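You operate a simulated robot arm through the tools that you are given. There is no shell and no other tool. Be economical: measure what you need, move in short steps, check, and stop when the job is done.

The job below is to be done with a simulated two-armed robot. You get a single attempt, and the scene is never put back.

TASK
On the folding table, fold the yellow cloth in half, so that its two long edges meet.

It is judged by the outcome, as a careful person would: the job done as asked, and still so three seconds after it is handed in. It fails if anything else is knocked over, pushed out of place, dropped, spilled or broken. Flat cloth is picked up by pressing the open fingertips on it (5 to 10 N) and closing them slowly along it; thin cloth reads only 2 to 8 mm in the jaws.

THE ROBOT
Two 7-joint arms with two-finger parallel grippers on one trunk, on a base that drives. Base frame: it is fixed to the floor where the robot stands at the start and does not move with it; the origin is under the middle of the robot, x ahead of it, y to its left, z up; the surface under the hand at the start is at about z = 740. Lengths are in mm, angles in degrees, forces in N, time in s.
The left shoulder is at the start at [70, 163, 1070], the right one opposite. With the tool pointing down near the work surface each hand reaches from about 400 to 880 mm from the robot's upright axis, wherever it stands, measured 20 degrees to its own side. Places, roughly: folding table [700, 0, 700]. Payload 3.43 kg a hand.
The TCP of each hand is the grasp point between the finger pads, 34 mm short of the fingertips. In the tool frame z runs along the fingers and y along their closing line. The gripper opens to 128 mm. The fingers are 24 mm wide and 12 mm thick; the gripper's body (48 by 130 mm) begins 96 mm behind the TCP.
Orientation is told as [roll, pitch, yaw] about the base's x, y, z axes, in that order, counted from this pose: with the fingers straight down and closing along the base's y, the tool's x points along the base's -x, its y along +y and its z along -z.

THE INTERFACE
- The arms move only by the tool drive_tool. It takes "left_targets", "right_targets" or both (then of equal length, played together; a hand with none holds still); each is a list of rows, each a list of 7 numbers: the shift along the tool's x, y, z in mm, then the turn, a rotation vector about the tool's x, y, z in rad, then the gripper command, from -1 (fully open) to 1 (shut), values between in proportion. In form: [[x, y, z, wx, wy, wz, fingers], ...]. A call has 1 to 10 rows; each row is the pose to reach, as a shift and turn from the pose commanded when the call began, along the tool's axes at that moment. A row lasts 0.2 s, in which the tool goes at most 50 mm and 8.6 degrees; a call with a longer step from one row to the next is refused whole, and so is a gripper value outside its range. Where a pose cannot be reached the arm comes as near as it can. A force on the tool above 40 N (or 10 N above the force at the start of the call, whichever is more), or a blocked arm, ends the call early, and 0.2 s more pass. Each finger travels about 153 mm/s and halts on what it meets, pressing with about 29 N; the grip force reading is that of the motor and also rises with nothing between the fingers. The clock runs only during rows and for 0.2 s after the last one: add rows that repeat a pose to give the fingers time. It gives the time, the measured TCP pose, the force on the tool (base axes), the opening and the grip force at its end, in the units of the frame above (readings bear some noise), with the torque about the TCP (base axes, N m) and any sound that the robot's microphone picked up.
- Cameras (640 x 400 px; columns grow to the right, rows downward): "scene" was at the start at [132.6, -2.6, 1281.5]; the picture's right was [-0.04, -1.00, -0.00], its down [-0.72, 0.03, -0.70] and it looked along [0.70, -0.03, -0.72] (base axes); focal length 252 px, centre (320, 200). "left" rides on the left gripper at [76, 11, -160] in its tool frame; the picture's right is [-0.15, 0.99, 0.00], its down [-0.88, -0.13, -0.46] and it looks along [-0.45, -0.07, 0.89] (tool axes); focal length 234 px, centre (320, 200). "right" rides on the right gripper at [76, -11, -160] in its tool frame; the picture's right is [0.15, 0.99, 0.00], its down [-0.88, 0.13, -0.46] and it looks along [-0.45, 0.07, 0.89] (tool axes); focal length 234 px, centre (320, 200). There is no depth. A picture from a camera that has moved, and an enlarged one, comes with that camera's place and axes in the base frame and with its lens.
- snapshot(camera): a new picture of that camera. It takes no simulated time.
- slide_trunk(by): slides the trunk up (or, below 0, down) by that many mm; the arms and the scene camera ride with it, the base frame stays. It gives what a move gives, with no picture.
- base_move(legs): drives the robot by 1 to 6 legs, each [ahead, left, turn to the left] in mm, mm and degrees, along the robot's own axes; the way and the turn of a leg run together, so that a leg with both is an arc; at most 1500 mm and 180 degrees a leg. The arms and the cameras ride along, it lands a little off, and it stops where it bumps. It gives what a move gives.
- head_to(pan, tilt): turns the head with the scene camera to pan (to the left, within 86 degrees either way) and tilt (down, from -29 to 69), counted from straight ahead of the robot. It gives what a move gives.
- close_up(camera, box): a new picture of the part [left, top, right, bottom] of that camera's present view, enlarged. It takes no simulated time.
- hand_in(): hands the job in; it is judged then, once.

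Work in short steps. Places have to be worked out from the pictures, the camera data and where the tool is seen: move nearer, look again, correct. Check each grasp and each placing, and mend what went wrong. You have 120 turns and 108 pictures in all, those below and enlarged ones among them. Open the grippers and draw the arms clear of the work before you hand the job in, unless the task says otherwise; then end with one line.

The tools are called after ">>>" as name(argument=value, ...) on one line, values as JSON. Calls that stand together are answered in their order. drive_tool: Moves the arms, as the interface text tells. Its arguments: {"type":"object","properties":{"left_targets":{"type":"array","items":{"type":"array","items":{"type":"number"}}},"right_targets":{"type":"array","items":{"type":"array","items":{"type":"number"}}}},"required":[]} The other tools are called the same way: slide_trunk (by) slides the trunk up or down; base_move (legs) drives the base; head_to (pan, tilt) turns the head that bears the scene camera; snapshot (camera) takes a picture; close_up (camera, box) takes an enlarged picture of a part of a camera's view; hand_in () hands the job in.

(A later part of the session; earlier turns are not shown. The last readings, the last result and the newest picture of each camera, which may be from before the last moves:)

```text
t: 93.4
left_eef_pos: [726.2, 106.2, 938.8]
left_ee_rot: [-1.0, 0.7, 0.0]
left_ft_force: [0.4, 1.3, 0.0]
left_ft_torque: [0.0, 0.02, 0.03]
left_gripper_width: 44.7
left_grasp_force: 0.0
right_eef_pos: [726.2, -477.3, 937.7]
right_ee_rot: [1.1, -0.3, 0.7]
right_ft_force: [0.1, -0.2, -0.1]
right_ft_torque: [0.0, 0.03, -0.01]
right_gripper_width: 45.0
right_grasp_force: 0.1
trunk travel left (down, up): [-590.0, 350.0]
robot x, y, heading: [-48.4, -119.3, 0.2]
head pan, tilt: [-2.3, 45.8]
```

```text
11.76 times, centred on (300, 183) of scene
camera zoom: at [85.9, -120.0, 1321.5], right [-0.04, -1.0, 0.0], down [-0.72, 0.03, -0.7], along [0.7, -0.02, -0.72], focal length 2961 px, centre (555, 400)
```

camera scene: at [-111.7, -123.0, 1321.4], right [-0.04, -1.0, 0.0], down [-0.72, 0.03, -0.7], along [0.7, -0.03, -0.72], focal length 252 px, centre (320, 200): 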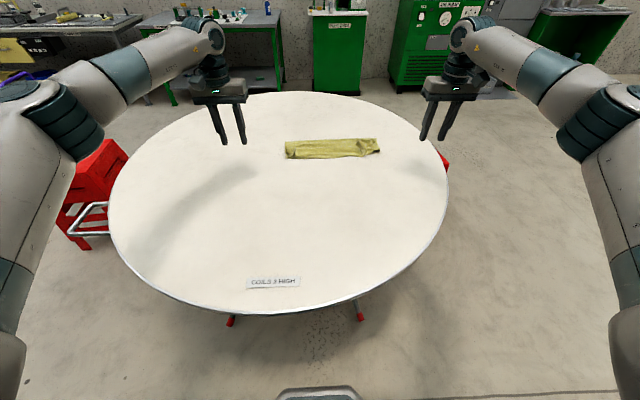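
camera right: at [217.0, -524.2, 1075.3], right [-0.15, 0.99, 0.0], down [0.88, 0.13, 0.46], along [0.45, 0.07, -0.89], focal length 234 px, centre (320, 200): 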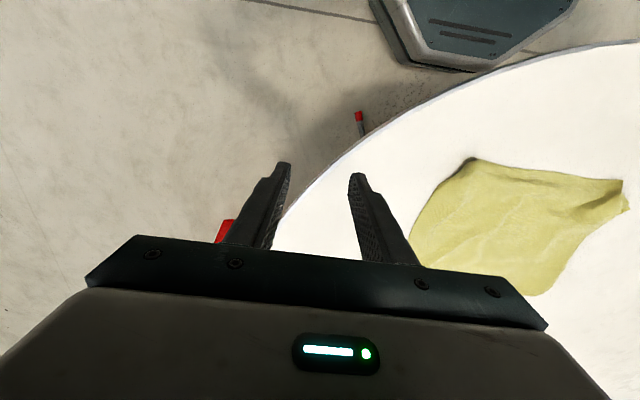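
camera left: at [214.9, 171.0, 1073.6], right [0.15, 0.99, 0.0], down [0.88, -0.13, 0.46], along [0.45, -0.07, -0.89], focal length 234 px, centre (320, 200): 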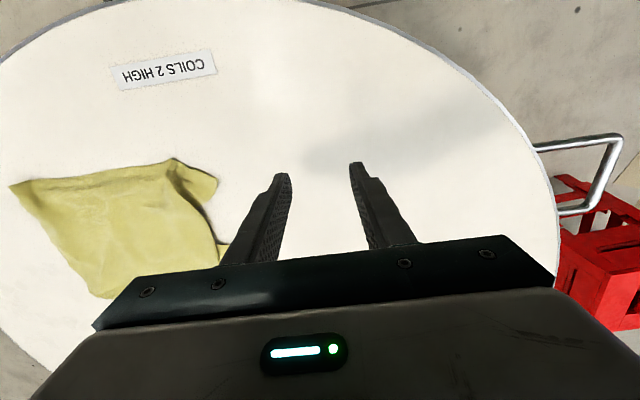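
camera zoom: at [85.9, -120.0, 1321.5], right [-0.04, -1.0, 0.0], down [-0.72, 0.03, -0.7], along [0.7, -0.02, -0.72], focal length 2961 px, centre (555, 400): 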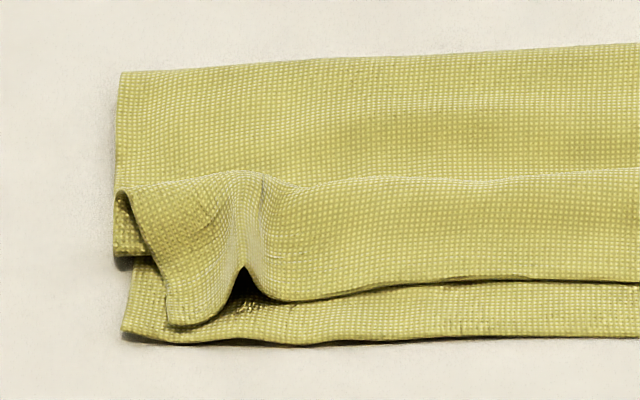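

The top layer rolled into an S-shaped slack fold because the crest sits about 26 mm too near. But the pinch arches at D (about (708,-48)) and C (about (700,-317)) stand up above the bottom layer, so I can squeeze them from the sides without pressing and so take only the top layer. I hover there first.

>>> drive_tool(left_targets=[[4, -35, 20, 0, 0, 0, 0.3], [8, -70, 45, 0, 0, 0, 0.3], [12, -105, 70, 0, 0, 0, 0.3], [16, -140, 95, 0, 0, 0, 0.3], [18, -154, 120, 0, 0, 0, 0.3], [18, -154, 136, 0, 0, 0, 0.3], [18, -154, 136, 0, 0, 0, 0.3]], right_targets=[[5, 35, 20, 0, 0, 0, 0.3], [10, 70, 45, 0, 0, 0, 0.3], [16, 105, 70, 0, 0, 0, 0.3], [22, 140, 95, 0, 0, 0, 0.3], [26, 160, 120, 0, 0, 0, 0.3], [26, 160, 128, 0, 0, 0, 0.3], [26, 160, 128, 0, 0, 0, 0.3]])

>>> close_up(camera="left", box=[200, 80, 440, 230])

>>> close_up(camera="right", box=[200, 80, 440, 230])

```text
t: 95.0
left_eef_pos: [705.9, -49.8, 805.4]
left_ee_rot: [-1.0, 0.8, 0.0]
left_ft_force: [-0.2, 0.2, 0.6]
left_ft_torque: [0.0, -0.02, 0.01]
left_gripper_width: 44.9
left_grasp_force: 0.0
right_eef_pos: [698.2, -315.1, 812.3]
right_ee_rot: [1.0, -0.3, 0.5]
right_ft_force: [-0.4, -0.1, -0.5]
right_ft_torque: [-0.02, -0.03, 0.0]
right_gripper_width: 44.8
right_grasp_force: 0.0
trunk travel left (down, up): [-590.0, 350.0]
robot x, y, heading: [-51.8, -121.5, 0.3]
head pan, tilt: [-2.3, 45.8]
```

```text
2.67 times, centred on (320, 155) of left
camera zoom: at [632.8, -36.4, 964.8], right [0.15, 0.99, -0.02], down [0.89, -0.12, 0.45], along [0.44, -0.08, -0.89], focal length 624 px, centre (320, 320)
```

zoom: 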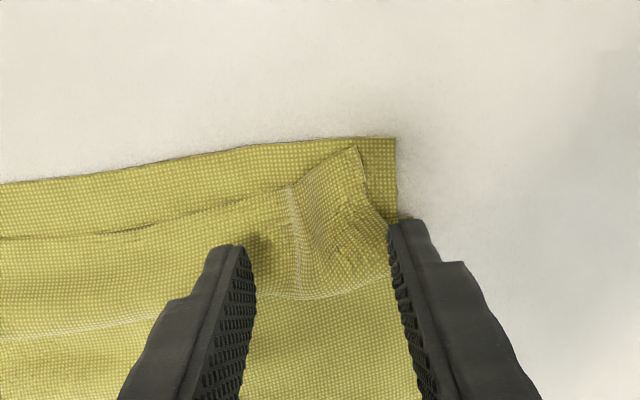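

```text
2.67 times, centred on (320, 155) of right
camera zoom: at [622.8, -329.7, 971.2], right [-0.16, 0.99, 0.02], down [0.88, 0.13, 0.46], along [0.46, 0.09, -0.89], focal length 624 px, centre (320, 320)
```

zoom: 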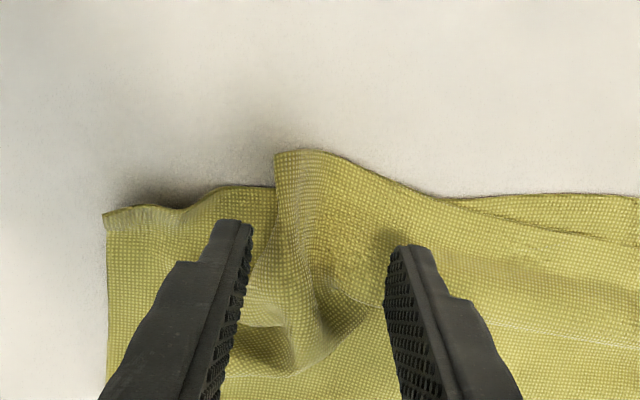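

Left arch is centred at about (698,-56); on the right C turns out to be at (676,-333) with the bulge centred at about (690,-316). I shift accordingly, lower to about 6 mm above the table and close.

>>> drive_tool(left_targets=[[8, -6, 10, 0, 0, 0, 0.3], [8, -6, 20, 0, 0, 0, 0.3], [8, -6, 25, 0, 0, 0, 0.3], [8, -6, 25, 0, 0, 0, 0.45], [8, -6, 25, 0, 0, 0, 0.6], [8, -6, 25, 0, 0, 0, 0.75], [8, -6, 25, 0, 0, 0, 0.9], [8, -6, 25, 0, 0, 0, 1], [8, -6, 25, 0, 0, 0, 1], [8, -6, 15, 0, 0, 0, 1]], right_targets=[[8, 0, 10, 0, 0, 0, 0.3], [8, 0, 22, 0, 0, 0, 0.3], [8, 0, 31, 0, 0, 0, 0.3], [8, 0, 31, 0, 0, 0, 0.45], [8, 0, 31, 0, 0, 0, 0.6], [8, 0, 31, 0, 0, 0, 0.75], [8, 0, 31, 0, 0, 0, 0.9], [8, 0, 31, 0, 0, 0, 1], [8, 0, 31, 0, 0, 0, 1], [8, 0, 21, 0, 0, 0, 1]])

>>> close_up(camera="left", box=[200, 80, 440, 230])

>>> close_up(camera="right", box=[200, 80, 440, 230])

```text
t: 97.2
left_eef_pos: [698.6, -54.7, 791.8]
left_ee_rot: [-0.9, 0.7, 0.0]
left_ft_force: [-0.4, 0.5, 0.0]
left_ft_torque: [0.0, -0.03, -0.01]
left_gripper_width: 2.4
left_grasp_force: 29.2
right_eef_pos: [689.9, -315.2, 792.2]
right_ee_rot: [1.1, -0.3, 0.7]
right_ft_force: [-0.6, 0.8, 1.1]
right_ft_torque: [-0.02, -0.02, 0.0]
right_gripper_width: 2.7
right_grasp_force: 29.2
trunk travel left (down, up): [-590.0, 350.0]
robot x, y, heading: [-48.9, -120.3, 0.2]
head pan, tilt: [-2.3, 45.8]
```

```text
2.67 times, centred on (320, 155) of left
camera zoom: at [624.5, -42.2, 951.7], right [0.15, 0.99, -0.02], down [0.89, -0.12, 0.45], along [0.44, -0.08, -0.89], focal length 624 px, centre (320, 320)
```

zoom: 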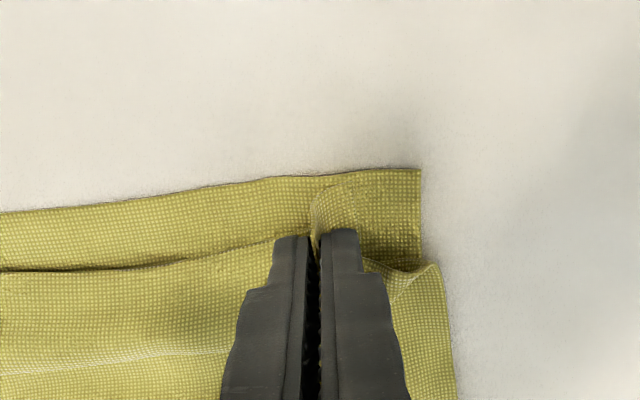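

```text
2.67 times, centred on (320, 155) of right
camera zoom: at [615.4, -329.7, 950.9], right [-0.16, 0.99, 0.02], down [0.88, 0.13, 0.46], along [0.46, 0.09, -0.89], focal length 624 px, centre (320, 320)
```

zoom: 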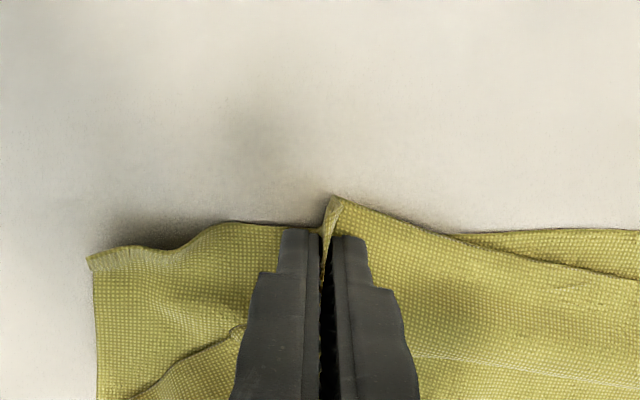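

Both hands hold only the top layer. To gain reach and take out the roll, I pull the held edge straight back 150 mm with the base; the cloth slides easily.

>>> base_move(legs=[[-150, 0, 0]])

>>> close_up(camera="scene", box=[235, 100, 427, 220])

```text
t: 98.6
left_eef_pos: [547.4, -55.7, 790.6]
left_ee_rot: [-0.9, 0.7, 0.1]
left_ft_force: [0.6, -0.7, -0.5]
left_ft_torque: [-0.05, -0.05, 0.0]
left_gripper_width: 2.5
left_grasp_force: 28.8
right_eef_pos: [541.6, -314.5, 792.4]
right_ee_rot: [1.0, -0.4, 0.7]
right_ft_force: [-0.5, -0.5, 0.6]
right_ft_torque: [0.02, -0.02, 0.0]
right_gripper_width: 2.5
right_grasp_force: 28.4
trunk travel left (down, up): [-590.0, 350.0]
robot x, y, heading: [-196.3, -119.6, 0.3]
head pan, tilt: [-2.3, 45.8]
```

```text
3.33 times, centred on (331, 160) of scene
camera zoom: at [-65.4, -120.7, 1321.5], right [-0.03, -1.0, 0.0], down [-0.72, 0.02, -0.7], along [0.7, -0.02, -0.72], focal length 839 px, centre (283, 333)
```

zoom: 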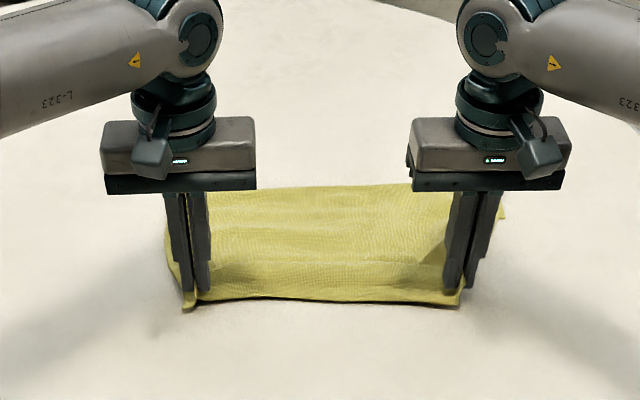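

The roll is out: CD is at x≈537, crest at about 736, AB underneath at about 656. Now I raise CD, go forward with the base and re-lift, so the crest re-forms farther out at about 790.

>>> drive_tool(left_targets=[[0, 1, -20, 0, 0, 0, 1], [0, 2, -40, 0, 0, 0, 1], [0, 2, -60, 0, 0, 0, 1], [0, 2, -60, 0, 0, 0, 1]], right_targets=[[0, -1, -20, 0, 0, 0, 1], [0, -2, -40, 0, 0, 0, 1], [0, -2, -60, 0, 0, 0, 1], [0, -2, -60, 0, 0, 0, 1]])

>>> base_move(legs=[[150, 0, 0]])

>>> slide_trunk(by=70)

>>> base_move(legs=[[47, 0, 0]])

>>> close_up(camera="scene", box=[235, 100, 427, 220])

```text
t: 99.6
left_eef_pos: [548.2, -53.6, 850.3]
left_ee_rot: [-1.0, 0.7, 0.1]
left_ft_force: [0.4, -3.0, -0.1]
left_ft_torque: [-0.11, 0.0, -0.07]
left_gripper_width: 2.5
left_grasp_force: 29.5
right_eef_pos: [540.5, -317.4, 853.6]
right_ee_rot: [1.1, -0.4, 0.7]
right_ft_force: [0.4, 2.9, 0.6]
right_ft_torque: [0.1, 0.03, 0.02]
right_gripper_width: 2.6
right_grasp_force: 28.7
trunk travel left (down, up): [-590.0, 350.0]
robot x, y, heading: [-198.3, -119.8, 0.2]
head pan, tilt: [-2.3, 45.8]
```

```text
t: 101.0
left_eef_pos: [696.2, -53.6, 849.8]
left_ee_rot: [-1.1, 0.7, 0.0]
left_ft_force: [-0.4, -4.5, 0.4]
left_ft_torque: [-0.14, 0.06, -0.04]
left_gripper_width: 2.6
left_grasp_force: 28.9
right_eef_pos: [688.8, -318.2, 852.7]
right_ee_rot: [1.1, -0.4, 0.6]
right_ft_force: [-0.2, 3.9, -1.0]
right_ft_torque: [0.11, 0.01, 0.03]
right_gripper_width: 2.4
right_grasp_force: 29.0
trunk travel left (down, up): [-590.0, 350.0]
robot x, y, heading: [-49.6, -118.0, 0.3]
head pan, tilt: [-2.3, 45.8]
```

```text
t: 102.0
left_eef_pos: [697.4, -54.3, 920.6]
left_ee_rot: [-0.9, 0.6, 0.1]
left_ft_force: [-0.1, -3.2, 0.2]
left_ft_torque: [-0.11, -0.01, -0.03]
left_gripper_width: 2.2
left_grasp_force: 28.7
right_eef_pos: [689.4, -316.5, 922.7]
right_ee_rot: [1.1, -0.4, 0.7]
right_ft_force: [1.0, 3.3, 0.4]
right_ft_torque: [0.12, 0.02, 0.01]
right_gripper_width: 2.3
right_grasp_force: 29.2
trunk travel left (down, up): [-660.0, 280.0]
robot x, y, heading: [-45.5, -118.4, 0.3]
head pan, tilt: [-2.3, 45.8]
```

```text
t: 103.0
left_eef_pos: [740.6, -53.0, 921.5]
left_ee_rot: [-1.0, 0.6, 0.0]
left_ft_force: [-0.3, -4.0, -0.1]
left_ft_torque: [-0.12, -0.02, -0.05]
left_gripper_width: 2.5
left_grasp_force: 29.2
right_eef_pos: [733.4, -318.0, 924.6]
right_ee_rot: [1.1, -0.5, 0.6]
right_ft_force: [-0.4, 2.8, 0.0]
right_ft_torque: [0.15, -0.03, 0.01]
right_gripper_width: 2.4
right_grasp_force: 29.0
trunk travel left (down, up): [-660.0, 280.0]
robot x, y, heading: [-3.9, -118.6, 0.4]
head pan, tilt: [-2.3, 45.8]
```

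```text
3.33 times, centred on (331, 160) of scene
camera zoom: at [127.7, -119.9, 1391.8], right [-0.04, -1.0, 0.0], down [-0.72, 0.03, -0.7], along [0.7, -0.02, -0.72], focal length 839 px, centre (283, 333)
```

zoom: 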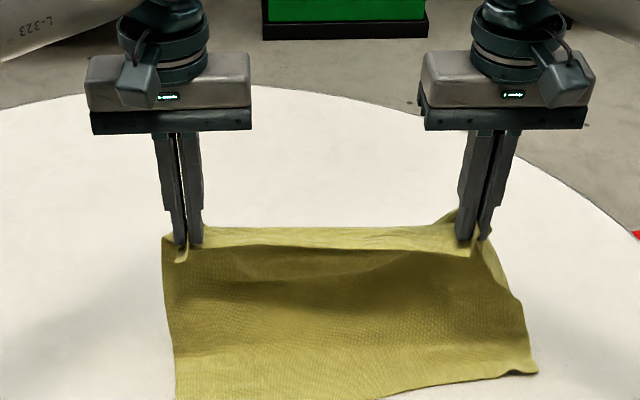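

AB is in front at x≈655–690 and the hands are at x≈737, h≈147. I move 45 mm forward with the arms to put the crest near 790.

>>> drive_tool(left_targets=[[-12, 0, 0, 0, 0, 0, 1], [-24, 0, 0, 0, 0, 0, 1], [-36, 0, 0, 0, 0, 0, 1], [-45, 0, 0, 0, 0, 0, 1], [-45, 0, 0, 0, 0, 0, 1]], right_targets=[[-12, 0, 0, 0, 0, 0, 1], [-26, 0, 0, 0, 0, 0, 1], [-40, 0, 0, 0, 0, 0, 1], [-52, 0, 0, 0, 0, 0, 1], [-52, 0, 0, 0, 0, 0, 1]])

>>> close_up(camera="scene", box=[235, 120, 427, 240])

```text
t: 104.2
left_eef_pos: [786.3, -53.3, 920.2]
left_ee_rot: [-1.0, 0.7, 0.0]
left_ft_force: [0.2, -2.5, -0.3]
left_ft_torque: [-0.09, 0.05, -0.02]
left_gripper_width: 2.6
left_grasp_force: 29.0
right_eef_pos: [785.9, -317.6, 921.7]
right_ee_rot: [1.1, -0.4, 0.5]
right_ft_force: [0.4, 2.4, -0.8]
right_ft_torque: [0.1, 0.02, -0.01]
right_gripper_width: 2.3
right_grasp_force: 29.3
trunk travel left (down, up): [-660.0, 280.0]
robot x, y, heading: [-1.7, -116.5, 0.2]
head pan, tilt: [-2.3, 45.8]
```

```text
3.33 times, centred on (331, 180) of scene
camera zoom: at [129.6, -120.0, 1391.4], right [-0.04, -1.0, 0.0], down [-0.72, 0.03, -0.7], along [0.7, -0.02, -0.72], focal length 839 px, centre (283, 267)
```

zoom: 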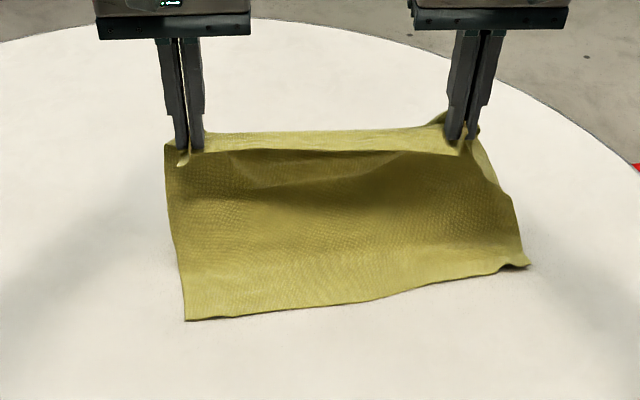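

AB slides along (now x≈692–756, skewed), so here I can't lay it flat within reach. I'll lift the whole cloth clear, carry it back toward me and lay it flat moving away with plenty of travel; then the last fold is a simple return.

>>> slide_trunk(by=165)

>>> drive_tool(left_targets=[[22, 0, 0, 0, 0, 0, 1], [46, 0, 0, 0, 0, 0, 1], [70, 0, 0, 0, 0, 0, 1], [94, 0, 0, 0, 0, 0, 1], [118, 0, 0, 0, 0, 0, 1], [142, 0, 0, 0, 0, 0, 1], [166, 0, 0, 0, 0, 0, 1], [190, 0, 0, 0, 0, 0, 1], [210, 0, 0, 0, 0, 0, 1], [220, 0, 0, 0, 0, 0, 1]], right_targets=[[22, 0, 0, 0, 0, 0, 1], [46, 0, 0, 0, 0, 0, 1], [70, 0, 0, 0, 0, 0, 1], [94, 0, 0, 0, 0, 0, 1], [118, 0, 0, 0, 0, 0, 1], [142, 0, 0, 0, 0, 0, 1], [166, 0, 0, 0, 0, 0, 1], [190, 0, 0, 0, 0, 0, 1], [210, 0, 0, 0, 0, 0, 1], [220, 0, 0, 0, 0, 0, 1]])

>>> base_move(legs=[[-160, 0, 0]])

>>> snapshot(camera="scene")

```text
t: 106.0
left_eef_pos: [786.4, -53.7, 1084.4]
left_ee_rot: [-1.0, 0.7, 0.0]
left_ft_force: [0.4, -2.7, -0.2]
left_ft_torque: [-0.09, 0.03, -0.01]
left_gripper_width: 2.3
left_grasp_force: 29.4
right_eef_pos: [786.6, -317.2, 1088.1]
right_ee_rot: [1.1, -0.5, 0.6]
right_ft_force: [0.3, 2.4, -0.1]
right_ft_torque: [0.1, -0.03, 0.03]
right_gripper_width: 2.5
right_grasp_force: 28.5
trunk travel left (down, up): [-825.0, 115.0]
robot x, y, heading: [-4.4, -119.2, 0.3]
head pan, tilt: [-2.3, 45.8]
```

```text
t: 108.2
left_eef_pos: [565.4, -53.5, 1087.3]
left_ee_rot: [-0.9, 0.6, 0.0]
left_ft_force: [-0.8, -3.6, 0.2]
left_ft_torque: [-0.12, 0.07, -0.03]
left_gripper_width: 2.6
left_grasp_force: 28.5
right_eef_pos: [567.0, -316.8, 1086.9]
right_ee_rot: [1.1, -0.5, 0.6]
right_ft_force: [-0.1, 3.2, -0.1]
right_ft_torque: [0.12, 0.03, 0.0]
right_gripper_width: 2.5
right_grasp_force: 29.3
trunk travel left (down, up): [-825.0, 115.0]
robot x, y, heading: [-2.6, -116.4, 0.2]
head pan, tilt: [-2.3, 45.8]
```

```text
t: 109.7
left_eef_pos: [405.6, -53.7, 1084.8]
left_ee_rot: [-0.9, 0.7, 0.1]
left_ft_force: [-0.3, -3.2, -1.0]
left_ft_torque: [-0.09, 0.03, -0.02]
left_gripper_width: 2.6
left_grasp_force: 28.9
right_eef_pos: [407.7, -317.7, 1085.7]
right_ee_rot: [1.1, -0.3, 0.7]
right_ft_force: [0.1, 2.8, -0.4]
right_ft_torque: [0.1, 0.04, -0.04]
right_gripper_width: 2.4
right_grasp_force: 28.9
trunk travel left (down, up): [-825.0, 115.0]
robot x, y, heading: [-162.3, -117.5, 0.1]
head pan, tilt: [-2.3, 45.8]
```

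```text
14 pictures are left
camera scene: at [-29.7, -120.6, 1556.1], right [-0.04, -1.0, 0.0], down [-0.72, 0.03, -0.7], along [0.69, -0.02, -0.72], focal length 252 px, centre (320, 200)
```

scene: 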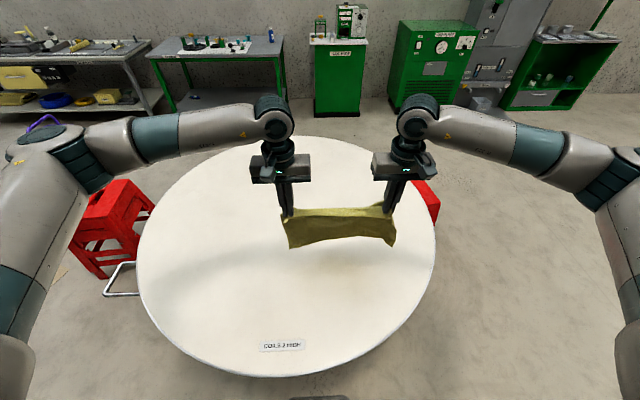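

The cloth hangs free over the near half. Now I lay it moving away: alternately lowering the trunk and driving forward.

>>> slide_trunk(by=-60)

>>> base_move(legs=[[80, 0, 0]])

>>> slide_trunk(by=-60)

>>> base_move(legs=[[80, 0, 0]])

>>> slide_trunk(by=-60)

>>> drive_tool(left_targets=[[-15, 0, 0, 0, 0, 0, 1], [-30, 0, 0, 0, 0, 0, 1], [-45, 0, 0, 0, 0, 0, 1], [-60, 0, 0, 0, 0, 0, 1], [-75, 0, 0, 0, 0, 0, 1], [-90, 0, 0, 0, 0, 0, 1], [-105, 0, 0, 0, 0, 0, 1], [-110, 0, 0, 0, 0, 0, 1]], right_targets=[[-15, 0, 0, 0, 0, 0, 1], [-30, 0, 0, 0, 0, 0, 1], [-45, 0, 0, 0, 0, 0, 1], [-60, 0, 0, 0, 0, 0, 1], [-75, 0, 0, 0, 0, 0, 1], [-90, 0, 0, 0, 0, 0, 1], [-105, 0, 0, 0, 0, 0, 1], [-110, 0, 0, 0, 0, 0, 1]])

>>> slide_trunk(by=-60)

>>> snapshot(camera="scene")

```text
t: 110.7
left_eef_pos: [403.8, -53.4, 1026.5]
left_ee_rot: [-1.0, 0.8, 0.1]
left_ft_force: [0.1, -1.7, 0.2]
left_ft_torque: [-0.1, 0.01, 0.0]
left_gripper_width: 2.5
left_grasp_force: 28.6
right_eef_pos: [405.8, -317.3, 1025.8]
right_ee_rot: [1.0, -0.4, 0.6]
right_ft_force: [0.2, 3.1, -0.2]
right_ft_torque: [0.08, 0.01, -0.01]
right_gripper_width: 2.4
right_grasp_force: 28.9
trunk travel left (down, up): [-765.0, 175.0]
robot x, y, heading: [-167.0, -117.6, 0.3]
head pan, tilt: [-2.3, 45.8]
```

```text
t: 111.7
left_eef_pos: [482.7, -53.3, 1027.0]
left_ee_rot: [-1.1, 0.6, 0.1]
left_ft_force: [0.9, -3.2, -0.4]
left_ft_torque: [-0.14, 0.05, -0.08]
left_gripper_width: 2.6
left_grasp_force: 29.5
right_eef_pos: [484.7, -316.1, 1027.5]
right_ee_rot: [1.1, -0.5, 0.8]
right_ft_force: [0.3, 2.1, 0.2]
right_ft_torque: [0.13, 0.01, 0.03]
right_gripper_width: 2.6
right_grasp_force: 29.2
trunk travel left (down, up): [-765.0, 175.0]
robot x, y, heading: [-84.7, -117.3, 0.0]
head pan, tilt: [-2.3, 45.8]
```

```text
t: 112.7
left_eef_pos: [482.4, -52.2, 967.5]
left_ee_rot: [-1.0, 0.6, 0.2]
left_ft_force: [0.9, -2.9, 0.3]
left_ft_torque: [-0.06, 0.0, -0.03]
left_gripper_width: 2.7
left_grasp_force: 28.9
right_eef_pos: [483.6, -315.8, 967.1]
right_ee_rot: [1.2, -0.5, 0.8]
right_ft_force: [-0.1, 3.0, 0.8]
right_ft_torque: [0.16, 0.03, 0.01]
right_gripper_width: 2.5
right_grasp_force: 29.5
trunk travel left (down, up): [-705.0, 235.0]
robot x, y, heading: [-87.7, -117.2, 0.1]
head pan, tilt: [-2.3, 45.8]
```

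```text
t: 113.8
left_eef_pos: [563.6, -50.5, 967.1]
left_ee_rot: [-0.9, 0.6, 0.2]
left_ft_force: [0.5, -2.7, -0.4]
left_ft_torque: [-0.1, 0.04, -0.03]
left_gripper_width: 2.4
left_grasp_force: 28.9
right_eef_pos: [566.3, -315.0, 966.1]
right_ee_rot: [1.1, -0.4, 0.9]
right_ft_force: [0.1, 2.5, -0.3]
right_ft_torque: [0.12, 0.03, -0.02]
right_gripper_width: 2.4
right_grasp_force: 28.7
trunk travel left (down, up): [-705.0, 235.0]
robot x, y, heading: [-4.6, -117.3, 0.5]
head pan, tilt: [-2.3, 45.8]
```

```text
t: 114.8
left_eef_pos: [562.7, -50.8, 907.5]
left_ee_rot: [-1.0, 0.6, 0.2]
left_ft_force: [-0.6, -2.7, -0.5]
left_ft_torque: [-0.11, 0.02, -0.05]
left_gripper_width: 2.3
left_grasp_force: 29.5
right_eef_pos: [566.3, -314.5, 906.1]
right_ee_rot: [1.0, -0.4, 0.8]
right_ft_force: [-0.7, 2.1, -0.4]
right_ft_torque: [0.09, 0.03, -0.01]
right_gripper_width: 2.4
right_grasp_force: 28.8
trunk travel left (down, up): [-645.0, 295.0]
robot x, y, heading: [-6.7, -119.7, 0.4]
head pan, tilt: [-2.3, 45.8]
```

```text
t: 116.6
left_eef_pos: [674.6, -50.3, 906.9]
left_ee_rot: [-1.0, 0.8, 0.2]
left_ft_force: [-0.5, -0.8, 0.3]
left_ft_torque: [-0.07, 0.01, -0.02]
left_gripper_width: 2.2
left_grasp_force: 29.1
right_eef_pos: [675.8, -313.2, 907.4]
right_ee_rot: [1.1, -0.4, 0.7]
right_ft_force: [-0.5, 1.4, -0.1]
right_ft_torque: [0.06, -0.01, 0.0]
right_gripper_width: 2.7
right_grasp_force: 29.6
trunk travel left (down, up): [-645.0, 295.0]
robot x, y, heading: [-2.3, -118.3, 0.5]
head pan, tilt: [-2.3, 45.8]
```

```text
t: 117.6
left_eef_pos: [673.3, -49.9, 846.6]
left_ee_rot: [-1.0, 0.8, 0.2]
left_ft_force: [-0.4, -1.0, 0.1]
left_ft_torque: [-0.07, 0.0, -0.02]
left_gripper_width: 2.3
left_grasp_force: 29.5
right_eef_pos: [676.2, -312.5, 848.3]
right_ee_rot: [1.1, -0.4, 0.8]
right_ft_force: [-0.1, 1.7, 0.3]
right_ft_torque: [0.04, -0.01, 0.0]
right_gripper_width: 2.6
right_grasp_force: 29.5
trunk travel left (down, up): [-585.0, 355.0]
robot x, y, heading: [-6.2, -116.5, 0.4]
head pan, tilt: [-2.3, 45.8]
```

```text
13 pictures are left
camera scene: at [127.4, -119.3, 1316.6], right [-0.03, -1.0, 0.0], down [-0.72, 0.02, -0.7], along [0.7, -0.02, -0.72], focal length 252 px, centre (320, 200)
```

scene: 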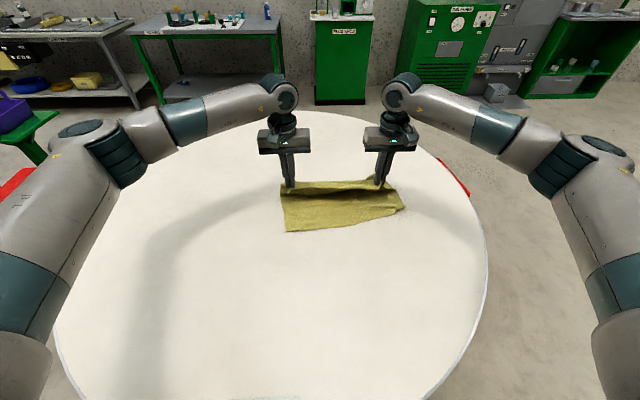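

A is at (567,-35) and B at about (649,-393), hands at x≈675, and it's still slack. I lower 45 mm first, then move 115 mm forward close to the table to draw it flat.

>>> slide_trunk(by=-45)

>>> drive_tool(left_targets=[[-12, 0, 0, 0, 0, 0, 1], [-25, 0, 0, 0, 0, 0, 1], [-38, 0, 0, 0, 0, 0, 1], [-50, 0, 0, 0, 0, 0, 1], [-63, 0, 0, 0, 0, 0, 1], [-76, 0, 0, 0, 0, 0, 1], [-89, 0, 0, 0, 0, 0, 1], [-102, 0, 0, 0, 0, 0, 1], [-115, 0, 0, 0, 0, 0, 1]], right_targets=[[-12, 0, 0, 0, 0, 0, 1], [-25, 0, 0, 0, 0, 0, 1], [-38, 0, 0, 0, 0, 0, 1], [-50, 0, 0, 0, 0, 0, 1], [-63, 0, 0, 0, 0, 0, 1], [-76, 0, 0, 0, 0, 0, 1], [-89, 0, 0, 0, 0, 0, 1], [-102, 0, 0, 0, 0, 0, 1], [-115, 0, 0, 0, 0, 0, 1]])

>>> close_up(camera="scene", box=[235, 130, 427, 250])

```text
t: 118.5
left_eef_pos: [673.2, -51.0, 802.8]
left_ee_rot: [-1.0, 0.6, 0.2]
left_ft_force: [-0.7, -2.5, -1.0]
left_ft_torque: [-0.07, 0.0, -0.01]
left_gripper_width: 2.5
left_grasp_force: 28.7
right_eef_pos: [676.9, -312.9, 802.0]
right_ee_rot: [1.1, -0.4, 0.7]
right_ft_force: [-0.3, 0.9, 0.0]
right_ft_torque: [0.08, 0.02, 0.0]
right_gripper_width: 2.6
right_grasp_force: 28.9
trunk travel left (down, up): [-540.0, 400.0]
robot x, y, heading: [-2.1, -119.7, 0.4]
head pan, tilt: [-2.3, 45.8]
```

```text
t: 120.5
left_eef_pos: [788.5, -50.7, 800.1]
left_ee_rot: [-1.1, 0.7, 0.2]
left_ft_force: [0.8, -0.6, -0.6]
left_ft_torque: [-0.01, -0.01, 0.04]
left_gripper_width: 2.3
left_grasp_force: 29.3
right_eef_pos: [789.9, -311.3, 802.9]
right_ee_rot: [1.1, -0.3, 0.8]
right_ft_force: [-0.7, 0.3, 0.3]
right_ft_torque: [0.02, 0.02, -0.01]
right_gripper_width: 2.2
right_grasp_force: 29.0
trunk travel left (down, up): [-540.0, 400.0]
robot x, y, heading: [-5.4, -119.9, 0.3]
head pan, tilt: [-2.3, 45.8]
```

```text
3.33 times, centred on (331, 190) of scene
camera zoom: at [128.2, -119.6, 1271.4], right [-0.03, -1.0, 0.0], down [-0.72, 0.02, -0.7], along [0.7, -0.02, -0.72], focal length 839 px, centre (283, 233)
```

zoom: 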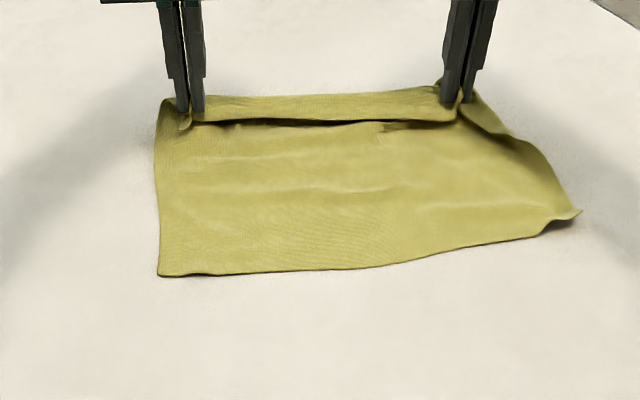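

Now the bottom is flat over about 228 mm: AB is at x≈597–635, crest at about 830, and the CD strip is already turned over. I bring CD back in an arc toward AB, left 180 mm and right 160 mm, to end about 55 mm above.

>>> drive_tool(left_targets=[[7, -1, -15, 0, 0, 0, 1], [22, -3, -35, 0, 0, 0, 1], [40, -5, -55, 0, 0, 0, 1], [61, -7, -70, 0, 0, 0, 1], [83, -10, -78, 0, 0, 0, 1], [104, -13, -80, 0, 0, 0, 1], [126, -16, -72, 0, 0, 0, 1], [146, -18, -60, 0, 0, 0, 1], [164, -20, -45, 0, 0, 0, 1], [180, -22, -30, 0, 0, 0, 1]], right_targets=[[6, -1, -15, 0, 0, 0, 1], [19, -3, -35, 0, 0, 0, 1], [35, -5, -55, 0, 0, 0, 1], [54, -7, -70, 0, 0, 0, 1], [74, -10, -78, 0, 0, 0, 1], [93, -13, -80, 0, 0, 0, 1], [112, -16, -72, 0, 0, 0, 1], [130, -18, -60, 0, 0, 0, 1], [146, -20, -45, 0, 0, 0, 1], [160, -24, -30, 0, 0, 0, 1]])

>>> close_up(camera="scene", box=[235, 130, 427, 250])

```text
t: 122.7
left_eef_pos: [609.4, -72.9, 832.0]
left_ee_rot: [-1.0, 0.7, 0.1]
left_ft_force: [0.4, -4.2, 0.0]
left_ft_torque: [-0.14, 0.01, -0.03]
left_gripper_width: 2.6
left_grasp_force: 29.0
right_eef_pos: [631.4, -338.7, 832.6]
right_ee_rot: [1.2, -0.4, 0.8]
right_ft_force: [0.2, 4.4, -0.4]
right_ft_torque: [0.2, 0.02, 0.04]
right_gripper_width: 2.6
right_grasp_force: 29.3
trunk travel left (down, up): [-540.0, 400.0]
robot x, y, heading: [-7.9, -118.7, 0.5]
head pan, tilt: [-2.3, 45.8]
```

```text
3.33 times, centred on (331, 190) of scene
camera zoom: at [127.6, -119.7, 1271.6], right [-0.03, -1.0, 0.0], down [-0.72, 0.02, -0.7], along [0.7, -0.02, -0.72], focal length 839 px, centre (283, 233)
```

zoom: 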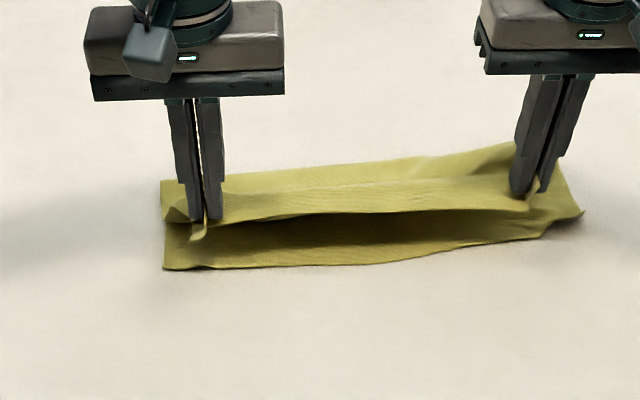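

AB stayed put and CD hovers right above it. I lower 45 mm so the edges meet, then look before releasing.

>>> drive_tool(left_targets=[[2, 0, 12, 0, 0, 0, 1], [3, 0, 24, 0, 0, 0, 1], [4, 0, 36, 0, 0, 0, 1], [4, 0, 46, 0, 0, 0, 1], [4, 0, 48, 0, 0, 0, 1]], right_targets=[[0, 0, 12, 0, 0, 0, 1], [0, 0, 24, 0, 0, 0, 1], [0, 0, 36, 0, 0, 0, 1], [0, 0, 46, 0, 0, 0, 1], [0, 0, 48, 0, 0, 0, 1]])

>>> close_up(camera="scene", box=[235, 130, 427, 250])

```text
t: 123.9
left_eef_pos: [604.0, -73.7, 783.8]
left_ee_rot: [-1.0, 0.7, 0.2]
left_ft_force: [-0.2, -3.6, 0.7]
left_ft_torque: [-0.13, -0.02, -0.04]
left_gripper_width: 2.6
left_grasp_force: 29.6
right_eef_pos: [631.0, -337.7, 784.3]
right_ee_rot: [1.1, -0.4, 0.8]
right_ft_force: [-0.6, 3.6, 0.2]
right_ft_torque: [0.14, -0.02, 0.02]
right_gripper_width: 2.2
right_grasp_force: 29.7
trunk travel left (down, up): [-540.0, 400.0]
robot x, y, heading: [-7.5, -115.9, 0.4]
head pan, tilt: [-2.3, 45.8]
```

```text
3.33 times, centred on (331, 190) of scene
camera zoom: at [127.6, -119.2, 1271.5], right [-0.03, -1.0, 0.0], down [-0.72, 0.02, -0.7], along [0.7, -0.02, -0.72], focal length 839 px, centre (283, 233)
```

zoom: 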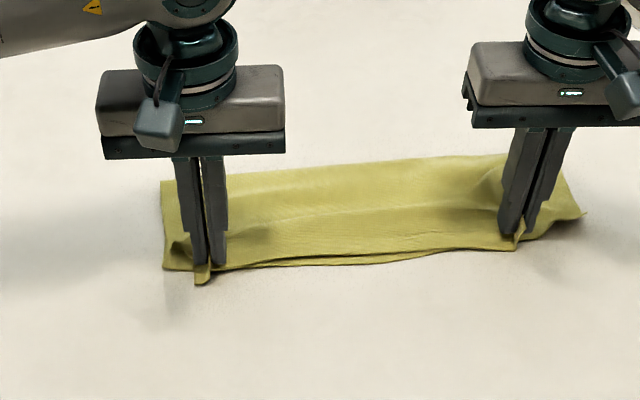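

The long edges meet within a few millimetres along most of the length. I lower 4 mm, open slowly, then lift with the trunk.

>>> drive_tool(left_targets=[[-3, 0, 3, 0, 0, 0, 1], [-3, 0, 4, 0, 0, 0, 0.9], [-3, 0, 4, 0, 0, 0, 0.75], [-3, 0, 4, 0, 0, 0, 0.6], [-3, 0, 4, 0, 0, 0, 0.45], [-3, 0, 4, 0, 0, 0, 0.3], [-3, 0, 4, 0, 0, 0, 0.3]], right_targets=[[0, 0, 3, 0, 0, 0, 1], [0, 0, 4, 0, 0, 0, 0.9], [0, 0, 4, 0, 0, 0, 0.75], [0, 0, 4, 0, 0, 0, 0.6], [0, 0, 4, 0, 0, 0, 0.45], [0, 0, 4, 0, 0, 0, 0.3], [0, 0, 4, 0, 0, 0, 0.3]])

>>> slide_trunk(by=70)

>>> drive_tool(left_targets=[[0, 25, -20, 0, 0, 0, 0.3], [0, 60, -40, 0, 0, 0, 0.3], [0, 100, -50, 0, 0, 0, 0.3], [0, 140, -50, 0, 0, 0, 0.3]], right_targets=[[0, -25, -20, 0, 0, 0, 0.3], [0, -60, -40, 0, 0, 0, 0.3], [0, -100, -50, 0, 0, 0, 0.3], [0, -140, -50, 0, 0, 0, 0.3]])

>>> close_up(camera="scene", box=[255, 150, 415, 250])

```text
t: 125.5
left_eef_pos: [607.6, -73.5, 781.9]
left_ee_rot: [-1.0, 0.7, 0.2]
left_ft_force: [-0.3, 0.3, 0.2]
left_ft_torque: [0.01, 0.02, -0.03]
left_gripper_width: 44.5
left_grasp_force: 0.0
right_eef_pos: [630.6, -337.5, 780.9]
right_ee_rot: [1.1, -0.4, 0.8]
right_ft_force: [0.0, 0.1, -0.5]
right_ft_torque: [0.02, 0.02, 0.01]
right_gripper_width: 44.7
right_grasp_force: 0.1
trunk travel left (down, up): [-540.0, 400.0]
robot x, y, heading: [-5.5, -117.4, 0.3]
head pan, tilt: [-2.3, 45.8]
```

```text
t: 126.5
left_eef_pos: [607.7, -74.2, 850.1]
left_ee_rot: [-1.0, 0.7, 0.2]
left_ft_force: [0.6, 0.0, -0.6]
left_ft_torque: [-0.01, 0.03, -0.02]
left_gripper_width: 44.7
left_grasp_force: 0.1
right_eef_pos: [632.2, -337.1, 850.0]
right_ee_rot: [1.0, -0.4, 0.8]
right_ft_force: [-0.7, 0.2, -0.1]
right_ft_torque: [-0.01, 0.01, -0.01]
right_gripper_width: 44.7
right_grasp_force: 0.1
trunk travel left (down, up): [-610.0, 330.0]
robot x, y, heading: [-6.0, -116.7, 0.4]
head pan, tilt: [-2.3, 45.8]
```

```text
t: 127.5
left_eef_pos: [608.4, 68.6, 899.1]
left_ee_rot: [-1.1, 0.5, 0.1]
left_ft_force: [-1.2, 0.1, -0.6]
left_ft_torque: [-0.06, 0.0, -0.04]
left_gripper_width: 45.0
left_grasp_force: 0.1
right_eef_pos: [633.2, -477.4, 897.4]
right_ee_rot: [1.1, -0.5, 1.0]
right_ft_force: [-0.1, 0.2, -0.3]
right_ft_torque: [0.01, -0.05, 0.0]
right_gripper_width: 44.6
right_grasp_force: 0.0
trunk travel left (down, up): [-610.0, 330.0]
robot x, y, heading: [-5.8, -119.5, 0.3]
head pan, tilt: [-2.3, 45.8]
```

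```text
4.00 times, centred on (335, 200) of scene
camera zoom: at [127.0, -118.7, 1341.6], right [-0.03, -1.0, 0.0], down [-0.72, 0.02, -0.7], along [0.7, -0.02, -0.72], focal length 1007 px, centre (260, 200)
```

zoom: 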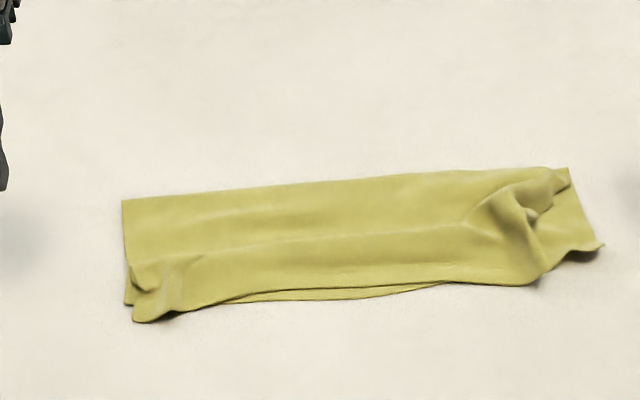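

The fold is good; what remains is C at (622,-349), drawn in by a pucker, versus B at (654,-407). I'll press lightly on the top layer near C with nearly closed fingers and drag it outward. First I hover and approach.

>>> drive_tool(right_targets=[[0, 35, 10, 0, 0, 0, 0.5], [0, 75, 30, 0, 0, 0, 0.85], [0, 115, 50, 0, 0, 0, 0.85], [0, 142, 75, 0, 0, 0, 0.85], [0, 142, 100, 0, 0, 0, 0.85], [0, 142, 114, 0, 0, 0, 0.85], [0, 142, 118, 0, 0, 0, 0.85], [0, 142, 120, 0, 0, 0, 0.85], [0, 142, 120, 0, 0, 0, 0.85]])

```text
t: 129.6
left_eef_pos: [607.4, 67.4, 898.6]
left_ee_rot: [-1.0, 0.8, 0.2]
left_ft_force: [0.5, -0.5, 0.8]
left_ft_torque: [-0.01, 0.02, 0.01]
left_gripper_width: 45.1
left_grasp_force: 0.2
right_eef_pos: [633.6, -333.9, 779.6]
right_ee_rot: [1.2, -0.4, 0.8]
right_ft_force: [-0.1, -1.0, 0.7]
right_ft_torque: [0.02, 0.01, 0.0]
right_gripper_width: 9.4
right_grasp_force: 0.2
trunk travel left (down, up): [-610.0, 330.0]
robot x, y, heading: [-4.2, -116.6, 0.3]
head pan, tilt: [-2.3, 45.8]
```

Almost in contact. I go 3 mm lower and read the force.

>>> drive_tool(right_targets=[[0, 0, 1.5, 0, 0, 0, 0.85], [0, 0, 3, 0, 0, 0, 0.85], [0, 0, 3.5, 0, 0, 0, 0.85]])

```text
t: 130.3
left_eef_pos: [608.1, 67.0, 899.7]
left_ee_rot: [-1.0, 0.7, 0.2]
left_ft_force: [0.8, 0.2, 0.1]
left_ft_torque: [-0.02, 0.01, -0.01]
left_gripper_width: 44.7
left_grasp_force: 0.1
right_eef_pos: [632.0, -333.1, 777.5]
right_ee_rot: [1.1, -0.6, 0.7]
right_ft_force: [-0.3, 0.6, 8.9]
right_ft_torque: [-0.08, 0.0, -0.02]
right_gripper_width: 9.5
right_grasp_force: 0.0
trunk travel left (down, up): [-610.0, 330.0]
robot x, y, heading: [-6.1, -117.7, 0.4]
head pan, tilt: [-2.3, 45.8]
```

At 8.9 N, I ease slightly and drag outward, 50 mm to the right and 22 mm away, then lift straight up.

>>> drive_tool(right_targets=[[-4, -9, -0.3, 0, 0, 0, 0.85], [-8, -18, -0.3, 0, 0, 0, 0.85], [-12, -27, -0.3, 0, 0, 0, 0.85], [-16, -36, -0.3, 0, 0, 0, 0.85], [-20, -44, -0.3, 0, 0, 0, 0.85], [-22, -50, -0.3, 0, 0, 0, 0.85], [-22, -50, -3, 0, 0, 0, 0.85], [-22, -50, -10, 0, 0, 0, 0.85], [-22, -50, -25, 0, 0, 0, 0.85]])

>>> close_up(camera="scene", box=[255, 150, 415, 250])

```text
t: 132.3
left_eef_pos: [608.1, 67.6, 899.2]
left_ee_rot: [-1.0, 0.7, 0.2]
left_ft_force: [-0.5, -0.4, 0.1]
left_ft_torque: [-0.01, -0.01, -0.01]
left_gripper_width: 45.0
left_grasp_force: 0.0
right_eef_pos: [653.3, -385.6, 800.6]
right_ee_rot: [1.1, -0.4, 0.7]
right_ft_force: [0.3, 0.2, -0.7]
right_ft_torque: [0.04, 0.01, 0.03]
right_gripper_width: 9.8
right_grasp_force: 0.1
trunk travel left (down, up): [-610.0, 330.0]
robot x, y, heading: [-4.2, -115.1, 0.3]
head pan, tilt: [-2.3, 45.8]
```

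```text
4.00 times, centred on (335, 200) of scene
camera zoom: at [127.4, -119.1, 1341.5], right [-0.03, -1.0, 0.0], down [-0.72, 0.02, -0.7], along [0.7, -0.02, -0.72], focal length 1007 px, centre (260, 200)
```

zoom: 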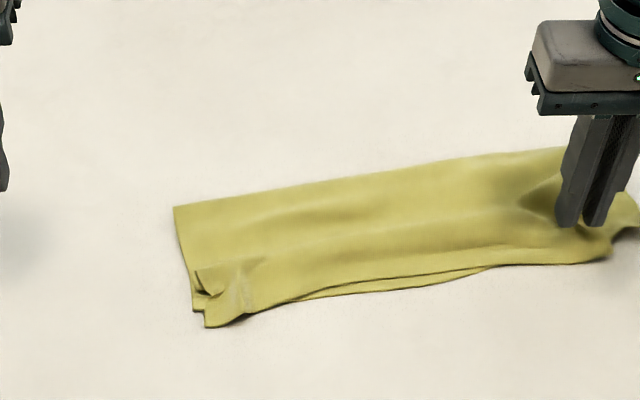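

The whole cloth slid about 40 mm right, with only partial improvement. I raise the right hand to see the state.

>>> drive_tool(right_targets=[[0, 0, -20, 0, 0, 0, 0.85], [0, 0, -50, 0, 0, 0, 0.85], [-30, -20, -80, 0, 0, 0, 0.85], [-60, -50, -100, 0, 0, 0, 0.85], [-60, -90, -100, 0, 0, 0, 0.85]])

>>> close_up(camera="scene", box=[275, 150, 435, 250])

```text
t: 133.6
left_eef_pos: [607.0, 65.4, 899.4]
left_ee_rot: [-1.0, 0.6, 0.2]
left_ft_force: [-0.8, -0.1, 0.2]
left_ft_torque: [0.01, 0.02, 0.04]
left_gripper_width: 44.8
left_grasp_force: 0.0
right_eef_pos: [713.5, -477.7, 900.2]
right_ee_rot: [1.2, -0.4, 0.8]
right_ft_force: [0.1, -0.1, 0.4]
right_ft_torque: [0.02, -0.05, 0.02]
right_gripper_width: 9.7
right_grasp_force: 0.0
trunk travel left (down, up): [-610.0, 330.0]
robot x, y, heading: [-1.7, -114.4, 0.6]
head pan, tilt: [-2.3, 45.8]
```

```text
4.00 times, centred on (355, 200) of scene
camera zoom: at [126.8, -121.3, 1341.6], right [-0.03, -1.0, 0.0], down [-0.72, 0.02, -0.7], along [0.7, -0.02, -0.72], focal length 1007 px, centre (180, 200)
```

zoom: 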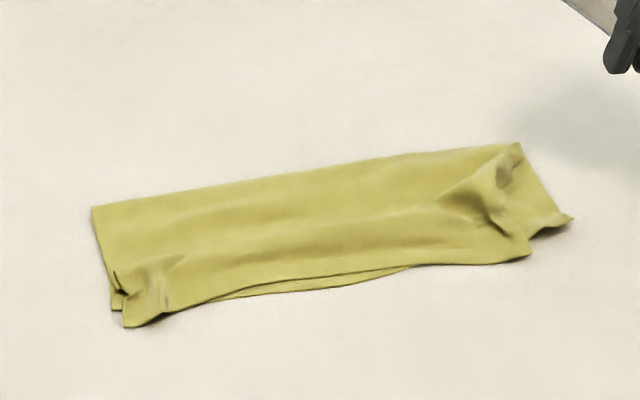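

No clinging; C is at (642,-412) and B at (680,-456). I'll pin both layers with the left hand at about (690,-265) and repeat the drag of C with the right. First I position both just above.

>>> drive_tool(left_targets=[[-10, -35, 0, 0, 0, 0, 0.6], [-20, -75, 0, 0, 0, 0, 0.85], [-30, -115, 0, 0, 0, 0, 0.85], [-42, -155, 10, 0, 0, 0, 0.85], [-54, -195, 20, 0, 0, 0, 0.85], [-66, -235, 35, 0, 0, 0, 0.85], [-76, -275, 55, 0, 0, 0, 0.85], [-83, -310, 80, 0, 0, 0, 0.85], [-83, -330, 105, 0, 0, 0, 0.85], [-83, -330, 117, 0, 0, 0, 0.85]], right_targets=[[0, 0, 0, 0, 0, 0, 0.85], [10, 12, 10, 0, 0, 0, 0.85], [20, 26, 20, 0, 0, 0, 0.85], [30, 40, 35, 0, 0, 0, 0.85], [40, 54, 50, 0, 0, 0, 0.85], [50, 68, 70, 0, 0, 0, 0.85], [58, 80, 90, 0, 0, 0, 0.85], [58, 80, 105, 0, 0, 0, 0.85], [58, 80, 115, 0, 0, 0, 0.85], [58, 80, 118, 0, 0, 0, 0.85]])

```text
t: 135.8
left_eef_pos: [687.9, -264.5, 787.0]
left_ee_rot: [-1.0, 0.7, 0.2]
left_ft_force: [0.6, -0.8, 0.3]
left_ft_torque: [0.0, -0.01, 0.01]
left_gripper_width: 9.5
left_grasp_force: 0.1
right_eef_pos: [655.4, -392.2, 782.6]
right_ee_rot: [1.2, -0.4, 1.0]
right_ft_force: [-0.2, -0.5, 1.2]
right_ft_torque: [-0.02, -0.04, 0.03]
right_gripper_width: 9.7
right_grasp_force: 0.0
trunk travel left (down, up): [-610.0, 330.0]
robot x, y, heading: [-4.3, -120.1, 0.4]
head pan, tilt: [-2.3, 45.8]
```

I move the right hand 8 mm outward for clearance, then lower both to contact.

>>> drive_tool(left_targets=[[0, 3, 3, 0, 0, 0, 0.85], [0, 3, 6, 0, 0, 0, 0.85], [0, 3, 8.5, 0, 0, 0, 0.85], [0, 3, 10, 0, 0, 0, 0.85]], right_targets=[[0, -4, 0, 0, 0, 0, 0.85], [0, -8, 1, 0, 0, 0, 0.85], [0, -8, 3, 0, 0, 0, 0.85], [0, -8, 5, 0, 0, 0, 0.85]])

```text
t: 136.8
left_eef_pos: [688.8, -262.5, 775.6]
left_ee_rot: [-1.0, 0.8, 0.3]
left_ft_force: [0.3, -0.4, 0.4]
left_ft_torque: [0.02, 0.0, 0.06]
left_gripper_width: 9.9
left_grasp_force: 0.3
right_eef_pos: [657.0, -401.8, 777.6]
right_ee_rot: [1.2, -0.5, 0.9]
right_ft_force: [0.0, 0.4, 3.0]
right_ft_torque: [-0.04, 0.01, 0.01]
right_gripper_width: 9.6
right_grasp_force: 0.1
trunk travel left (down, up): [-610.0, 330.0]
robot x, y, heading: [-5.7, -114.0, 0.4]
head pan, tilt: [-2.3, 45.8]
```

>>> drive_tool(left_targets=[[0, 0, 1.5, 0, 0, 0, 0.85], [0, 0, 3, 0, 0, 0, 0.85], [0, 0, 3, 0, 0, 0, 0.85]], right_targets=[[0, 0, 0.5, 0, 0, 0, 0.85], [0, 0, 0.7, 0, 0, 0, 0.85], [0, 0, 0.7, 0, 0, 0, 0.85]])

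```text
t: 137.6
left_eef_pos: [690.3, -261.7, 776.2]
left_ee_rot: [-1.1, 0.5, 0.1]
left_ft_force: [0.8, 0.8, 18.1]
left_ft_torque: [0.23, -0.1, -0.03]
left_gripper_width: 9.9
left_grasp_force: 0.5
right_eef_pos: [656.5, -400.3, 778.0]
right_ee_rot: [1.1, -0.5, 0.7]
right_ft_force: [0.5, 0.8, 2.2]
right_ft_torque: [-0.01, 0.0, -0.03]
right_gripper_width: 9.8
right_grasp_force: 0.0
trunk travel left (down, up): [-610.0, 330.0]
robot x, y, heading: [-5.7, -117.0, 0.2]
head pan, tilt: [-2.3, 45.8]
```

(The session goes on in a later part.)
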